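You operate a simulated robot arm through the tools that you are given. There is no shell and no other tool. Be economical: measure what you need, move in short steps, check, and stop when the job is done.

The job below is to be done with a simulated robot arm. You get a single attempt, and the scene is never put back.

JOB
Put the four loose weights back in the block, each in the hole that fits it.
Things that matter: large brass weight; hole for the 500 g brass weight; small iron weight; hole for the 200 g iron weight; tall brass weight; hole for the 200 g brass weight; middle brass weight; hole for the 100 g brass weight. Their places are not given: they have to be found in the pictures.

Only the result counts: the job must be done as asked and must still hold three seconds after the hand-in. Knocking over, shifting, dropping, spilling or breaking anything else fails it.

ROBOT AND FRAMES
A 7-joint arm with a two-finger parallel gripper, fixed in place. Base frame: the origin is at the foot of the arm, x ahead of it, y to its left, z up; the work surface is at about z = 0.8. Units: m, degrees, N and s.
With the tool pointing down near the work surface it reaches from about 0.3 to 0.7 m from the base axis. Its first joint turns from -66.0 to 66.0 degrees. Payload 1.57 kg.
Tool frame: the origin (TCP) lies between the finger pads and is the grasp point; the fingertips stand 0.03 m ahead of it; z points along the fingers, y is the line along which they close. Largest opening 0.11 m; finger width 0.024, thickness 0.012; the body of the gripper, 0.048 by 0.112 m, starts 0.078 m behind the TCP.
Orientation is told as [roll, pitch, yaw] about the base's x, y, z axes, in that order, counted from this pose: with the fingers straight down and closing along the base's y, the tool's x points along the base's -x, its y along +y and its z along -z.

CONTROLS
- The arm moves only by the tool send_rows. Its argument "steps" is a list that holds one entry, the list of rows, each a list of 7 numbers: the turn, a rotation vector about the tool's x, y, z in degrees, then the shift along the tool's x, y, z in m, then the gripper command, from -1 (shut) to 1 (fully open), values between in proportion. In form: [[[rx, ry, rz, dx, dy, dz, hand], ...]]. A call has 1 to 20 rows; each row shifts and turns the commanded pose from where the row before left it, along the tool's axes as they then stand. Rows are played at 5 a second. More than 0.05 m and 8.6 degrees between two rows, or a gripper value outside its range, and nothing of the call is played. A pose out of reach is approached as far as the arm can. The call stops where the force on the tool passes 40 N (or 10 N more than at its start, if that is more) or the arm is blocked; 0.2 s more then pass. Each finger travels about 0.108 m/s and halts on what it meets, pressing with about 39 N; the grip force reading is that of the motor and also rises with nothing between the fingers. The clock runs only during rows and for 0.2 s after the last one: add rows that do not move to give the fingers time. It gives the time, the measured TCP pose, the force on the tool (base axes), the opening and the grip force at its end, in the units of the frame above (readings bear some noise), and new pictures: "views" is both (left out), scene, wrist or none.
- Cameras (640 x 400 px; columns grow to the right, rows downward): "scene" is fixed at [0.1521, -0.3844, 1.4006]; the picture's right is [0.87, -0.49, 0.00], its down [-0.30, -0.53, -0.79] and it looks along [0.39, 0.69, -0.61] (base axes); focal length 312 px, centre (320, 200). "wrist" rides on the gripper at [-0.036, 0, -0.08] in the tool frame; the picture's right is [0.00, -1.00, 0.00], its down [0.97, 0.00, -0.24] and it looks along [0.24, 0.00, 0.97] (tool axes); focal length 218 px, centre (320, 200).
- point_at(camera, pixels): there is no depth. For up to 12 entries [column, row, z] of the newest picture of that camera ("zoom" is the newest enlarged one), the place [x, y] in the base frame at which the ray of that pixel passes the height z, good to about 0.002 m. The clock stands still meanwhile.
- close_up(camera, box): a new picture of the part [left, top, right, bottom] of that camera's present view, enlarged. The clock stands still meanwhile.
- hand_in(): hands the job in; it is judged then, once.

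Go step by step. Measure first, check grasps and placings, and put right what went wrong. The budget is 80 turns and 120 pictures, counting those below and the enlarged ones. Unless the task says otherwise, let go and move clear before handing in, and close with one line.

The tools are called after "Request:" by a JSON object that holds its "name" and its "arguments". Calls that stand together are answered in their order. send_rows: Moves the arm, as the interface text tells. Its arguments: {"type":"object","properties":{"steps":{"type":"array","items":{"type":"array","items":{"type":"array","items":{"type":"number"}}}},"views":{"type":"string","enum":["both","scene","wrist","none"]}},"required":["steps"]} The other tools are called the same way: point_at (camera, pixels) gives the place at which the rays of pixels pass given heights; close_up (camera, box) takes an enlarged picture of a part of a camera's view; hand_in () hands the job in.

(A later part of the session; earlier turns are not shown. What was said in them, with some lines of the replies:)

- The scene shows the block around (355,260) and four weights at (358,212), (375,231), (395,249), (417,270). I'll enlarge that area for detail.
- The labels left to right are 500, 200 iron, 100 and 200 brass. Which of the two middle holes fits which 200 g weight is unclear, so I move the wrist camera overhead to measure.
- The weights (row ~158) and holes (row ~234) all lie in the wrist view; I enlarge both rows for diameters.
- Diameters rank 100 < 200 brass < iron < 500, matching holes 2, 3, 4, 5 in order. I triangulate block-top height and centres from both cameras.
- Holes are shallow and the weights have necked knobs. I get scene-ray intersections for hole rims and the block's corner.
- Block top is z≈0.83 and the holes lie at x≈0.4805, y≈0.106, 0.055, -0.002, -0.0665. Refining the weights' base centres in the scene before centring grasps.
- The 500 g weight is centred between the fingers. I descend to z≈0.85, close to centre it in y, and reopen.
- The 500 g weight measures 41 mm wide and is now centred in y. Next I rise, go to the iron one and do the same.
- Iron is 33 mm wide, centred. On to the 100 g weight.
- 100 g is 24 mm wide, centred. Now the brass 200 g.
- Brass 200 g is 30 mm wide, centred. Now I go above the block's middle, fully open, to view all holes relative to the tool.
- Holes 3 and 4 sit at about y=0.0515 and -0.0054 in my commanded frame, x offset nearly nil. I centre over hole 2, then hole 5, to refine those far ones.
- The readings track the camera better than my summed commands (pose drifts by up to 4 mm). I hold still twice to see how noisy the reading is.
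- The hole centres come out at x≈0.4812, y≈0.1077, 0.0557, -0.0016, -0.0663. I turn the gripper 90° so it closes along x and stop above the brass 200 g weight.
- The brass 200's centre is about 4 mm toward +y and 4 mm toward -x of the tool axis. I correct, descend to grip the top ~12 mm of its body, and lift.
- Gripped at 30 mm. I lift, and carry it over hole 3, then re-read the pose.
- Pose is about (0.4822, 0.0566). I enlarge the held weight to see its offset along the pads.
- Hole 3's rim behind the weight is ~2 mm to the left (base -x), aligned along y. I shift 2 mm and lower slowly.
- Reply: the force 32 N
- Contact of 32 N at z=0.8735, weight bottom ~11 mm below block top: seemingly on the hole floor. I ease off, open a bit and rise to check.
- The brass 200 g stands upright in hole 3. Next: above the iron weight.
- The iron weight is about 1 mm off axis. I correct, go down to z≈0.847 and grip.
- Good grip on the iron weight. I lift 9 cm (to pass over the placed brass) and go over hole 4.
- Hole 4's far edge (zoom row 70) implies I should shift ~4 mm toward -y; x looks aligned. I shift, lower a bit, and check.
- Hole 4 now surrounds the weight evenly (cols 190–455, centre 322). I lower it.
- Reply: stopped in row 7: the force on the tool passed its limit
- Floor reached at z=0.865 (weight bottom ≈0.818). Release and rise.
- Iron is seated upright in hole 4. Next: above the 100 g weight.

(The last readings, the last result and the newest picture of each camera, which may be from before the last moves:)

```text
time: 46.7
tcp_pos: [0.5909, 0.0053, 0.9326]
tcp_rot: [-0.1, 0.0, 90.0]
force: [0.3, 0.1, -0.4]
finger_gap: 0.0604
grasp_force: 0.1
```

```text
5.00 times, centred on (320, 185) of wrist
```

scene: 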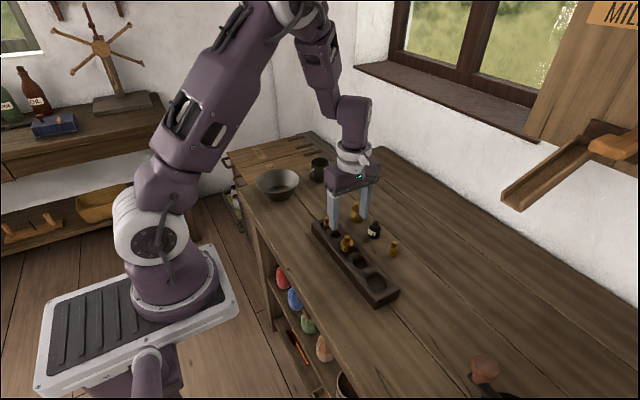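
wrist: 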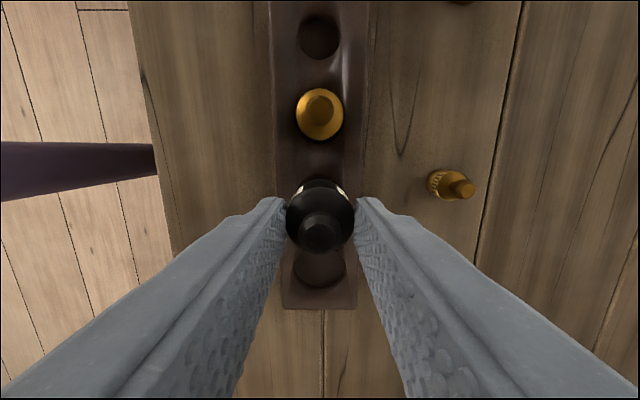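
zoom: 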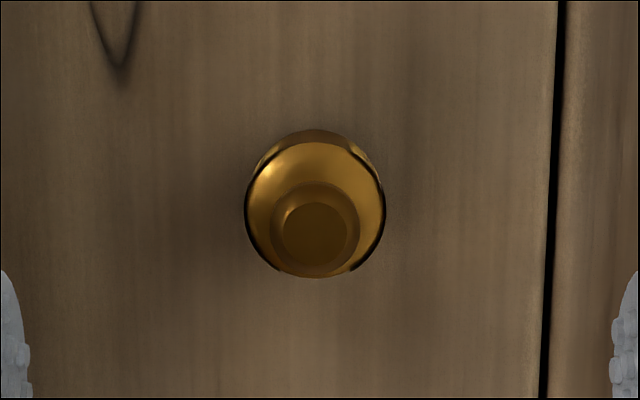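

The 100 g weight is under the tool within 1 mm. Descend and grip.

Request:
{"name": "send_rows", "arguments": {"steps": [[[0, 0, 0, -0.0008, 0.0009, 0.03, 0], [0, 0, 0, 0, 0, 0.03, 0], [0, 0, 0, 0, 0, 0.029, -0.2], [0, 0, 0, 0, 0, 0, -0.2], [0, 0, 0, 0, 0, 0, -0.8], [0, 0, 0, 0, 0, 0, -0.8], [0, 0, 0, 0, 0, 0, -0.8], [0, 0, 0, 0, 0, 0, -0.8]]], "views": "none"}}

Request:
{"name": "close_up", "arguments": {"camera": "scene", "box": [340, 210, 436, 270]}}

```text
time: 48.5
tcp_pos: [0.5878, 0.0049, 0.8448]
tcp_rot: [-0.2, 0.1, 89.9]
force: [-0.2, 0.0, 0.4]
finger_gap: 0.0238
grasp_force: 36.0
```

```text
6.67 times, centred on (388, 240) of scene
```

zoom: 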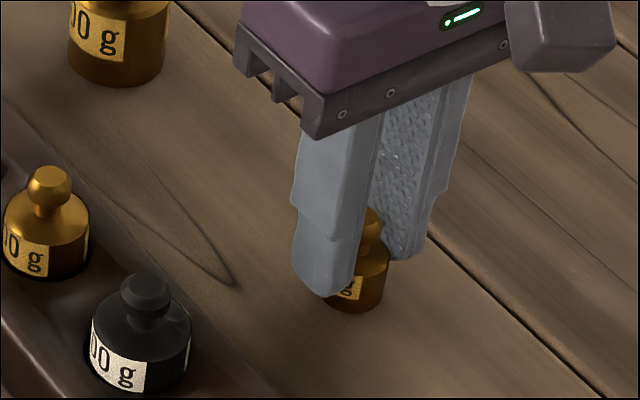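

Gripped. Lift and carry over hole 2.

Request:
{"name": "send_rows", "arguments": {"steps": [[[0, 0, 0, 0, 0, -0.03, -0.8], [0, 0, 0, 0, 0, -0.03, -0.8], [0, 0, 0, 0, 0, -0.03, -0.8], [0, 0, 0, -0.0343, 0, 0, -0.8], [0, 0, 0, -0.0343, 0, 0, -0.8], [0, 0, 0, -0.0342, 0, 0, -0.8], [0, 0, 0, 0, 0.036, 0, -0.8], [0, 0, 0, 0, 0.036, 0, -0.8], [0, 0, 0, 0, 0.036, 0, -0.8], [0, 0, 0, 0, 0, 0.02, -0.8], [0, 0, 0, 0, 0, 0.02, -0.8], [0, 0, 0, 0, 0, 0, -0.8], [0, 0, 0, 0, 0, 0, -0.8], [0, 0, 0, 0, 0, 0, -0.8], [0, 0, 0, 0, 0, 0, -0.8]]], "views": "wrist"}}

Request:
{"name": "close_up", "arguments": {"camera": "wrist", "box": [256, 160, 384, 240]}}

Request:
{"name": "send_rows", "arguments": {"steps": [[[0, 0, 0, 0, 0, 0, -0.8]]], "views": "none"}}

```text
time: 51.7
tcp_pos: [0.48, 0.1091, 0.8944]
tcp_rot: [-0.2, 0.0, 89.9]
force: [0.3, -0.2, -1.0]
finger_gap: 0.0236
grasp_force: 35.5
```

wrist: 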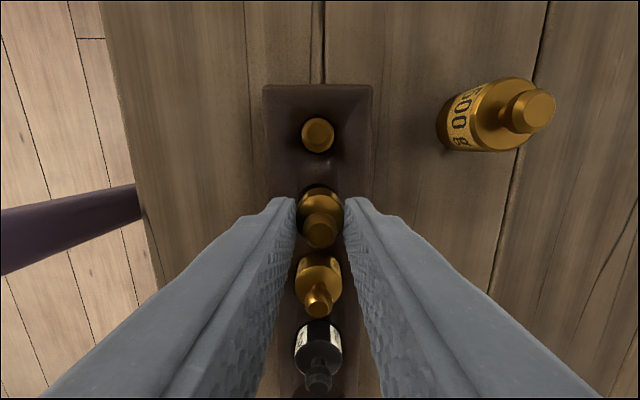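

```text
5.00 times, centred on (320, 200) of wrist
```

zoom: 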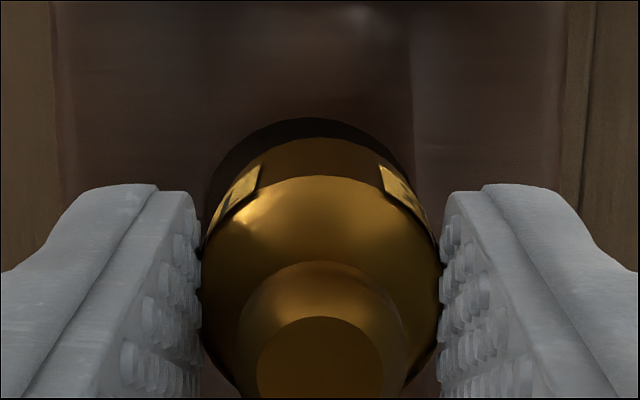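

```text
time: 52.1
tcp_pos: [0.4812, 0.1101, 0.8944]
tcp_rot: [-0.3, 0.0, 89.9]
force: [-0.3, 0.4, -1.3]
finger_gap: 0.024
grasp_force: 35.8
```

Hole 2's rim (zoom cols 207–417, top row 118) implies a shift of ~1 mm to -x and ~3 mm to -y. Shift and recheck.

Request:
{"name": "send_rows", "arguments": {"steps": [[[0, 0, 0, 0.0032, 0.0011, 0.005, -0.8], [0, 0, 0, 0, 0, 0, -0.8], [0, 0, 0, 0, 0, 0, -0.8], [0, 0, 0, 0, 0, 0, -0.8]]], "views": "none"}}

Request:
{"name": "close_up", "arguments": {"camera": "wrist", "box": [256, 160, 384, 240]}}

Request:
{"name": "close_up", "arguments": {"camera": "scene", "box": [290, 200, 386, 260]}}

```text
time: 53.1
tcp_pos: [0.4804, 0.1056, 0.8899]
tcp_rot: [-0.2, 0.0, 89.9]
force: [1.1, 0.2, -1.2]
finger_gap: 0.024
grasp_force: 35.9
```

```text
5.00 times, centred on (320, 200) of wrist
```

zoom: 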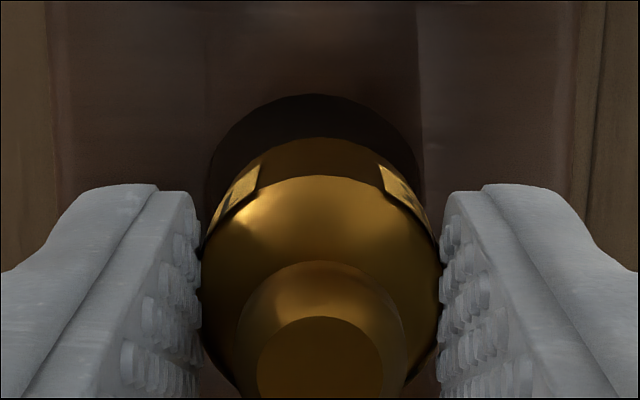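

```text
6.67 times, centred on (338, 230) of scene
```

zoom: 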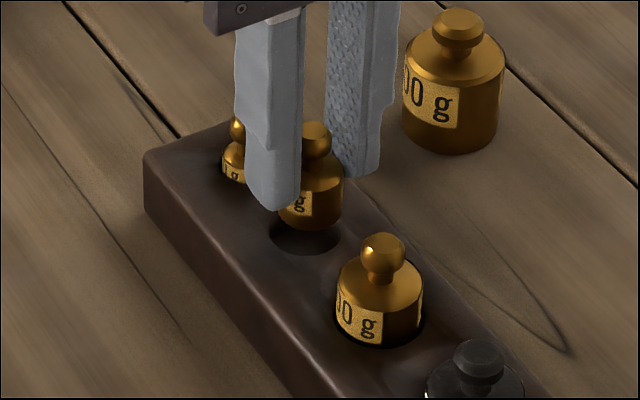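

Hole and weight coincide now within ~0.5 mm. Lowering.

Request:
{"name": "send_rows", "arguments": {"steps": [[[0, 0, 0, 0, 0.0005, 0.01, -0.8], [0, 0, 0, 0, 0, 0.005, -0.8], [0, 0, 0, 0, 0, 0.004, -0.8], [0, 0, 0, 0, 0, 0.004, -0.8], [0, 0, 0, 0, 0, 0.003, -0.8], [0, 0, 0, 0, 0, 0.001, -0.8], [0, 0, 0, 0, 0, 0, -0.8]]], "views": "none"}}

Request:
{"name": "close_up", "arguments": {"camera": "scene", "box": [290, 200, 386, 260]}}

```text
time: 54.7
tcp_pos: [0.4799, 0.106, 0.8649]
tcp_rot: [-0.2, 0.0, 89.8]
force: [-0.2, -4.1, 22.5]
finger_gap: 0.0236
grasp_force: 35.6
```

```text
6.67 times, centred on (338, 230) of scene
```

zoom: 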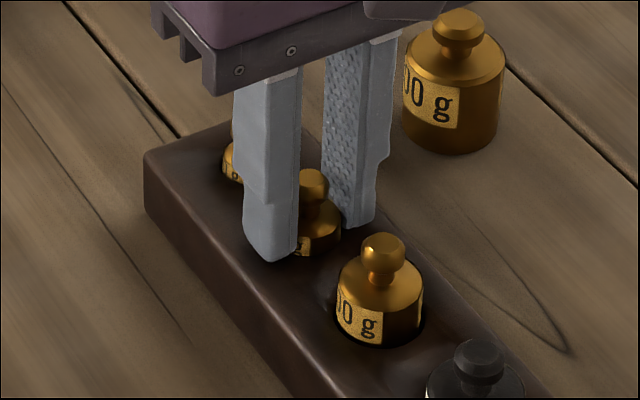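

Seated against the floor (22 N). Release and rise.

Request:
{"name": "send_rows", "arguments": {"steps": [[[0, 0, 0, 0, 0, -0.002, -0.8], [0, 0, 0, 0, 0, 0, -0.3], [0, 0, 0, 0, 0, 0, -0.3], [0, 0, 0, 0, 0, -0.03, -0.3], [0, 0, 0, 0, 0, -0.04, -0.3], [0, 0, 0, 0, 0, 0, 0.3], [0, 0, 0, 0, 0, 0, 0.3]]], "views": "none"}}

Request:
{"name": "close_up", "arguments": {"camera": "scene", "box": [290, 200, 386, 260]}}

```text
time: 56.3
tcp_pos: [0.4778, 0.103, 0.9377]
tcp_rot: [-0.2, 0.0, 90.0]
force: [0.5, 0.9, -0.2]
finger_gap: 0.0715
grasp_force: 0.0
```

```text
6.67 times, centred on (338, 230) of scene
```

zoom: 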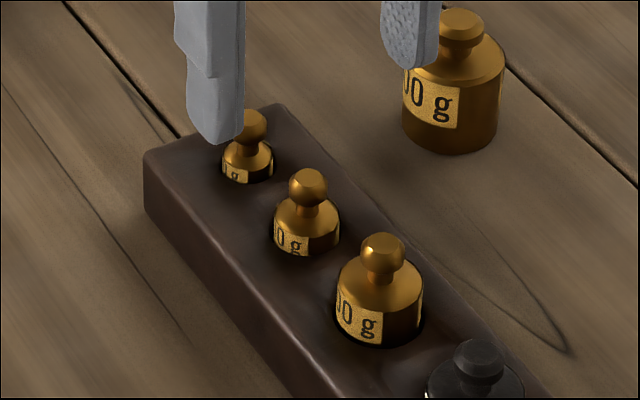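

100 g seated. Last one: above the 500 g weight.

Request:
{"name": "send_rows", "arguments": {"steps": [[[0, 0, 0, -0.0285, -0.037, 0, 0.3], [0, 0, 0, -0.0285, -0.037, 0, 0.3], [0, 0, 0, 0, -0.037, 0, 0.3], [0, 0, 0, 0, 0, 0, 0.3], [0, 0, 0, 0, 0, 0, 0.3], [0, 0, 0, 0, 0, 0, 0.3]]], "views": "none"}}

Request:
{"name": "close_up", "arguments": {"camera": "wrist", "box": [256, 145, 384, 225]}}

```text
time: 57.7
tcp_pos: [0.5906, 0.1614, 0.9335]
tcp_rot: [-0.2, 0.0, 89.9]
force: [1.1, 0.7, 0.2]
finger_gap: 0.0717
grasp_force: 0.1
```

```text
5.00 times, centred on (320, 185) of wrist
```

zoom: 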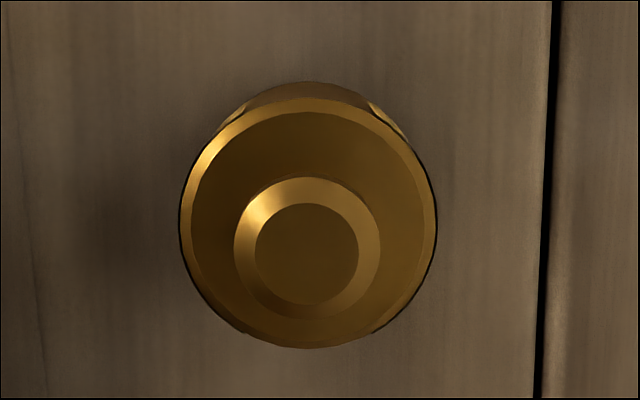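

Offsets ~2 mm; correct, descend to z≈0.852, grip the 500 g.

Request:
{"name": "send_rows", "arguments": {"steps": [[[0, 0, 0, -0.0024, 0.0019, 0.03, 0.3], [0, 0, 0, 0, 0, 0.03, 0.3], [0, 0, 0, 0, 0, 0.022, 0.3], [0, 0, 0, 0, 0, 0, 0.3], [0, 0, 0, 0, 0, 0, -0.5], [0, 0, 0, 0, 0, 0, -0.5], [0, 0, 0, 0, 0, 0, -0.5], [0, 0, 0, 0, 0, 0, -0.5]]], "views": "none"}}

Request:
{"name": "close_up", "arguments": {"camera": "scene", "box": [310, 180, 406, 240]}}

```text
time: 59.5
tcp_pos: [0.5902, 0.1671, 0.8527]
tcp_rot: [-0.1, -0.1, 89.9]
force: [-0.4, 0.1, -0.8]
finger_gap: 0.0412
grasp_force: 39.6
```

```text
6.67 times, centred on (358, 210) of scene
```

zoom: 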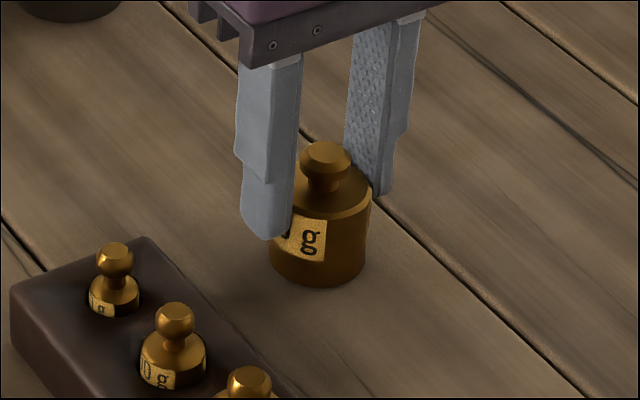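

Firm grip. Lift, carry along the clear table, then over hole 5.

Request:
{"name": "send_rows", "arguments": {"steps": [[[0, 0, 0, 0, 0, -0.03, -0.5], [0, 0, 0, 0, 0, -0.03, -0.5], [0, 0, 0, 0, 0, -0.03, -0.5], [0, 0, 0, 0.0385, 0, 0, -0.5], [0, 0, 0, 0.0385, 0, 0, -0.5], [0, 0, 0, 0.0385, 0, 0, -0.5], [0, 0, 0, 0.0385, 0, 0, -0.5], [0, 0, 0, 0.0385, 0, 0, -0.5], [0, 0, 0, 0.0385, 0, 0, -0.5], [0, 0, 0, 0, 0.0365, 0, -0.5], [0, 0, 0, 0, 0.0365, 0, -0.5], [0, 0, 0, 0, 0.0365, 0, -0.5], [0, 0, 0, 0, 0, 0.015, -0.5], [0, 0, 0, 0, 0, 0.015, -0.5], [0, 0, 0, 0, 0, 0, -0.5], [0, 0, 0, 0, 0, 0, -0.5], [0, 0, 0, 0, 0, 0, -0.5]]]}}

Request:
{"name": "close_up", "arguments": {"camera": "wrist", "box": [240, 140, 400, 240]}}

Request:
{"name": "send_rows", "arguments": {"steps": [[[0, 0, 0, 0, 0, 0, -0.5]]], "views": "none"}}

```text
time: 63.1
tcp_pos: [0.478, -0.0646, 0.9143]
tcp_rot: [-0.2, -0.1, 89.9]
force: [-0.7, -1.1, -4.9]
finger_gap: 0.0411
grasp_force: 39.0
```

scene: 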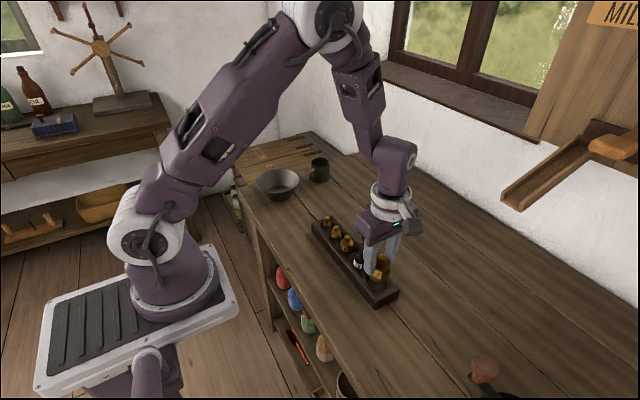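
wrist: 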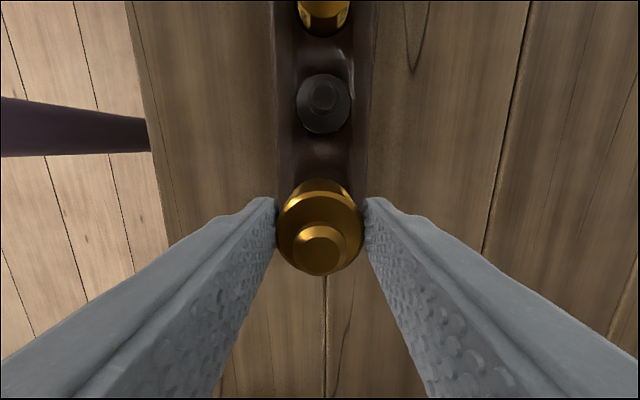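

```text
4.00 times, centred on (320, 190) of wrist
```

zoom: 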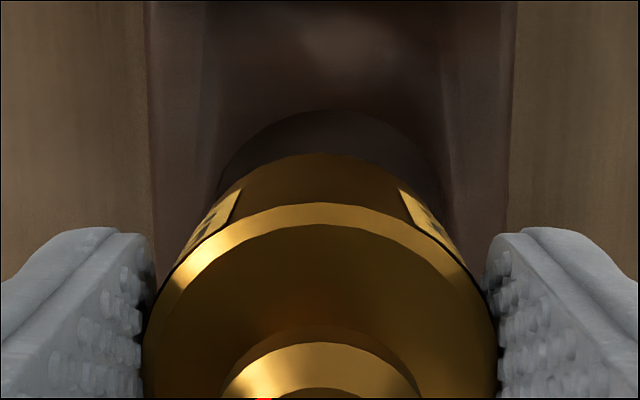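

```text
time: 63.5
tcp_pos: [0.4783, -0.0634, 0.9136]
tcp_rot: [-0.2, 0.0, 89.8]
force: [-0.7, 0.5, -3.5]
finger_gap: 0.0415
grasp_force: 39.4
```

Hole 5's rim centre is ~2.3 mm to +x, and the weight sits ~2 mm too far to -y. Correct, lower a little, recheck.

Request:
{"name": "send_rows", "arguments": {"steps": [[[0, 0, 0, -0.002, -0.0023, 0.006, -0.5], [0, 0, 0, 0, 0, 0.006, -0.5], [0, 0, 0, 0, 0, 0, -0.5], [0, 0, 0, 0, 0, 0, -0.5], [0, 0, 0, 0, 0, 0, -0.5]]], "views": "none"}}

Request:
{"name": "close_up", "arguments": {"camera": "wrist", "box": [240, 140, 400, 240]}}

Request:
{"name": "close_up", "arguments": {"camera": "scene", "box": [336, 245, 432, 305]}}

```text
time: 64.7
tcp_pos: [0.4826, -0.0633, 0.901]
tcp_rot: [-0.2, 0.0, 89.9]
force: [-0.9, 0.1, -4.9]
finger_gap: 0.041
grasp_force: 38.9
```

```text
4.00 times, centred on (320, 190) of wrist
```

zoom: 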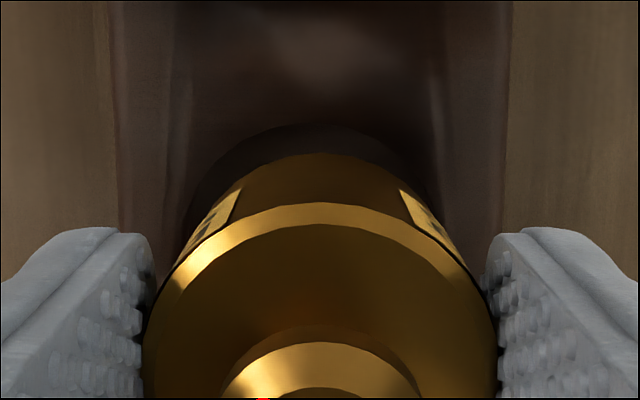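

```text
6.67 times, centred on (384, 275) of scene
```

zoom: 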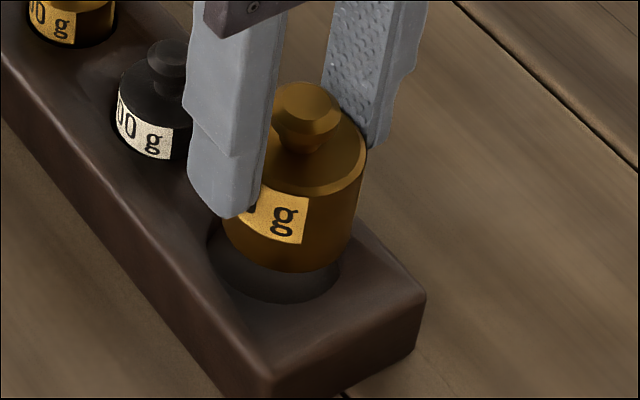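

Slight overshoot in x (rim centre zoom col ~311): back 1.4 mm, 0.8 mm in y, then lower.

Request:
{"name": "send_rows", "arguments": {"steps": [[[0, 0, 0, -0.0008, 0.0014, 0.006, -0.5], [0, 0, 0, 0, 0, 0, -0.5], [0, 0, 0, 0, 0, 0, -0.5], [0, 0, 0, 0, 0, 0, -0.5]]], "views": "none"}}

Request:
{"name": "close_up", "arguments": {"camera": "wrist", "box": [240, 140, 400, 240]}}

```text
time: 65.7
tcp_pos: [0.4791, -0.0627, 0.8945]
tcp_rot: [-0.3, 0.0, 89.9]
force: [-0.4, 0.3, -5.7]
finger_gap: 0.0411
grasp_force: 39.5
```

```text
4.00 times, centred on (320, 190) of wrist
```

zoom: 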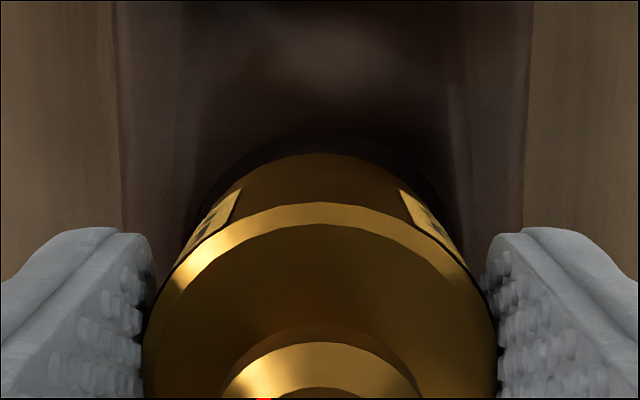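

Centred now. Lowering into hole 5.

Request:
{"name": "send_rows", "arguments": {"steps": [[[0, 0, 0, 0, 0, 0.008, -0.5], [0, 0, 0, 0, 0, 0.005, -0.5], [0, 0, 0, 0, 0, 0.004, -0.5], [0, 0, 0, 0, 0, 0.004, -0.5], [0, 0, 0, 0, 0, 0.003, -0.5], [0, 0, 0, 0, 0, 0, -0.5]]], "views": "none"}}

Request:
{"name": "close_up", "arguments": {"camera": "scene", "box": [336, 245, 432, 305]}}

```text
time: 67.1
tcp_pos: [0.4797, -0.0642, 0.871]
tcp_rot: [-0.3, 0.1, 89.9]
force: [0.9, 0.7, 30.9]
finger_gap: 0.0414
grasp_force: 39.0
```

```text
6.67 times, centred on (384, 275) of scene
```

zoom: 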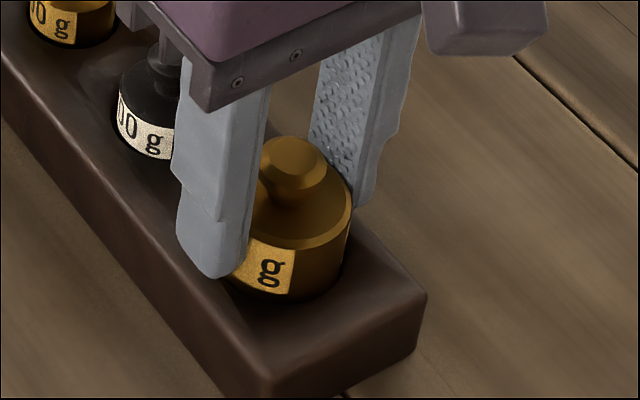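

It reached the floor (z=0.871, 31 N) inside hole 5. Release and move well clear.

Request:
{"name": "send_rows", "arguments": {"steps": [[[0, 0, 0, 0, 0, -0.003, -0.5], [0, 0, 0, 0, 0, 0, 0.0], [0, 0, 0, 0, 0, 0, 0.0], [0, 0, 0, 0, 0, -0.03, 0.0], [0, 0, 0, 0, 0, -0.04, 0.0], [0, 0, 0, 0, 0, -0.04, 0.0], [0, 0, 0, 0, 0, -0.04, 0.0], [0, 0, 0, 0, 0, 0, 0.0], [0, 0, 0, 0, 0, 0, 0.0]]]}}

Request:
{"name": "close_up", "arguments": {"camera": "scene", "box": [304, 205, 416, 310]}}

```text
time: 69.1
tcp_pos: [0.4818, -0.0625, 1.0269]
tcp_rot: [-0.2, 0.0, 89.9]
force: [-0.2, -0.1, 0.9]
finger_gap: 0.0548
grasp_force: 0.1
```

scene: 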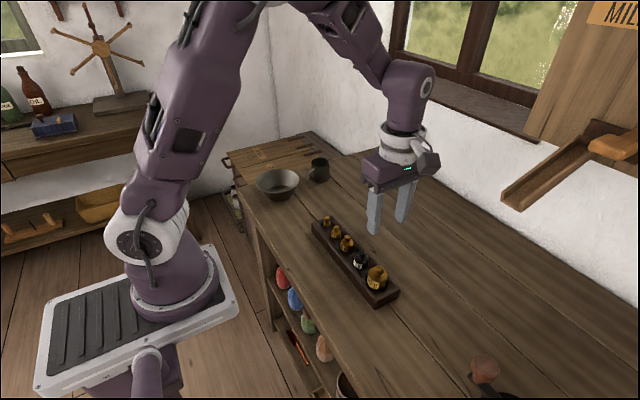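
wrist: 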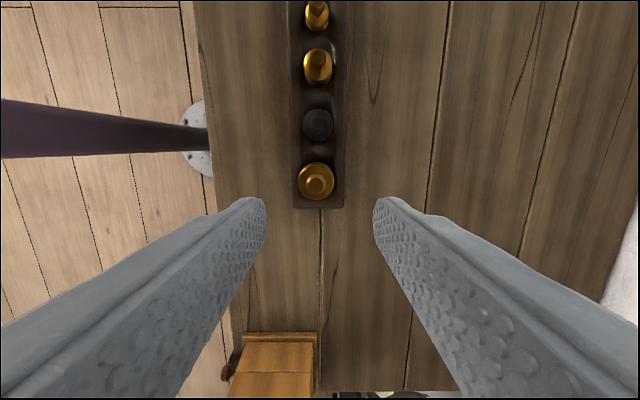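

```text
3.81 times, centred on (360, 258) of scene
```

zoom: 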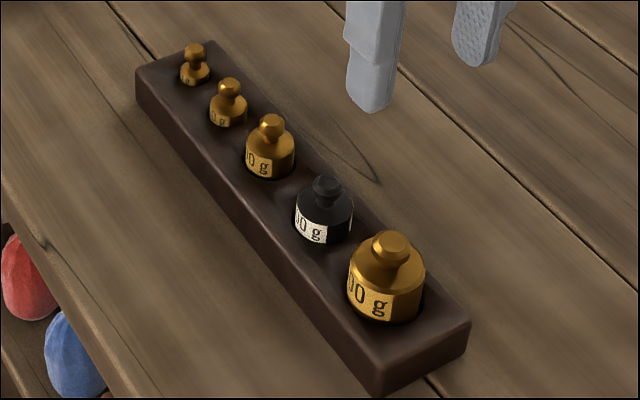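

All four weights stand upright in their holes, the block has not moved, and the arm is clear; handing in.

Request:
{"name": "hand_in", "arguments": {}}

```text
The job is handed in.
```

All four loose weights are back in the block, each upright in the hole that fits it: 100 g brass, 200 g brass, 200 g iron and 500 g brass; I moved the arm clear and handed the job in.
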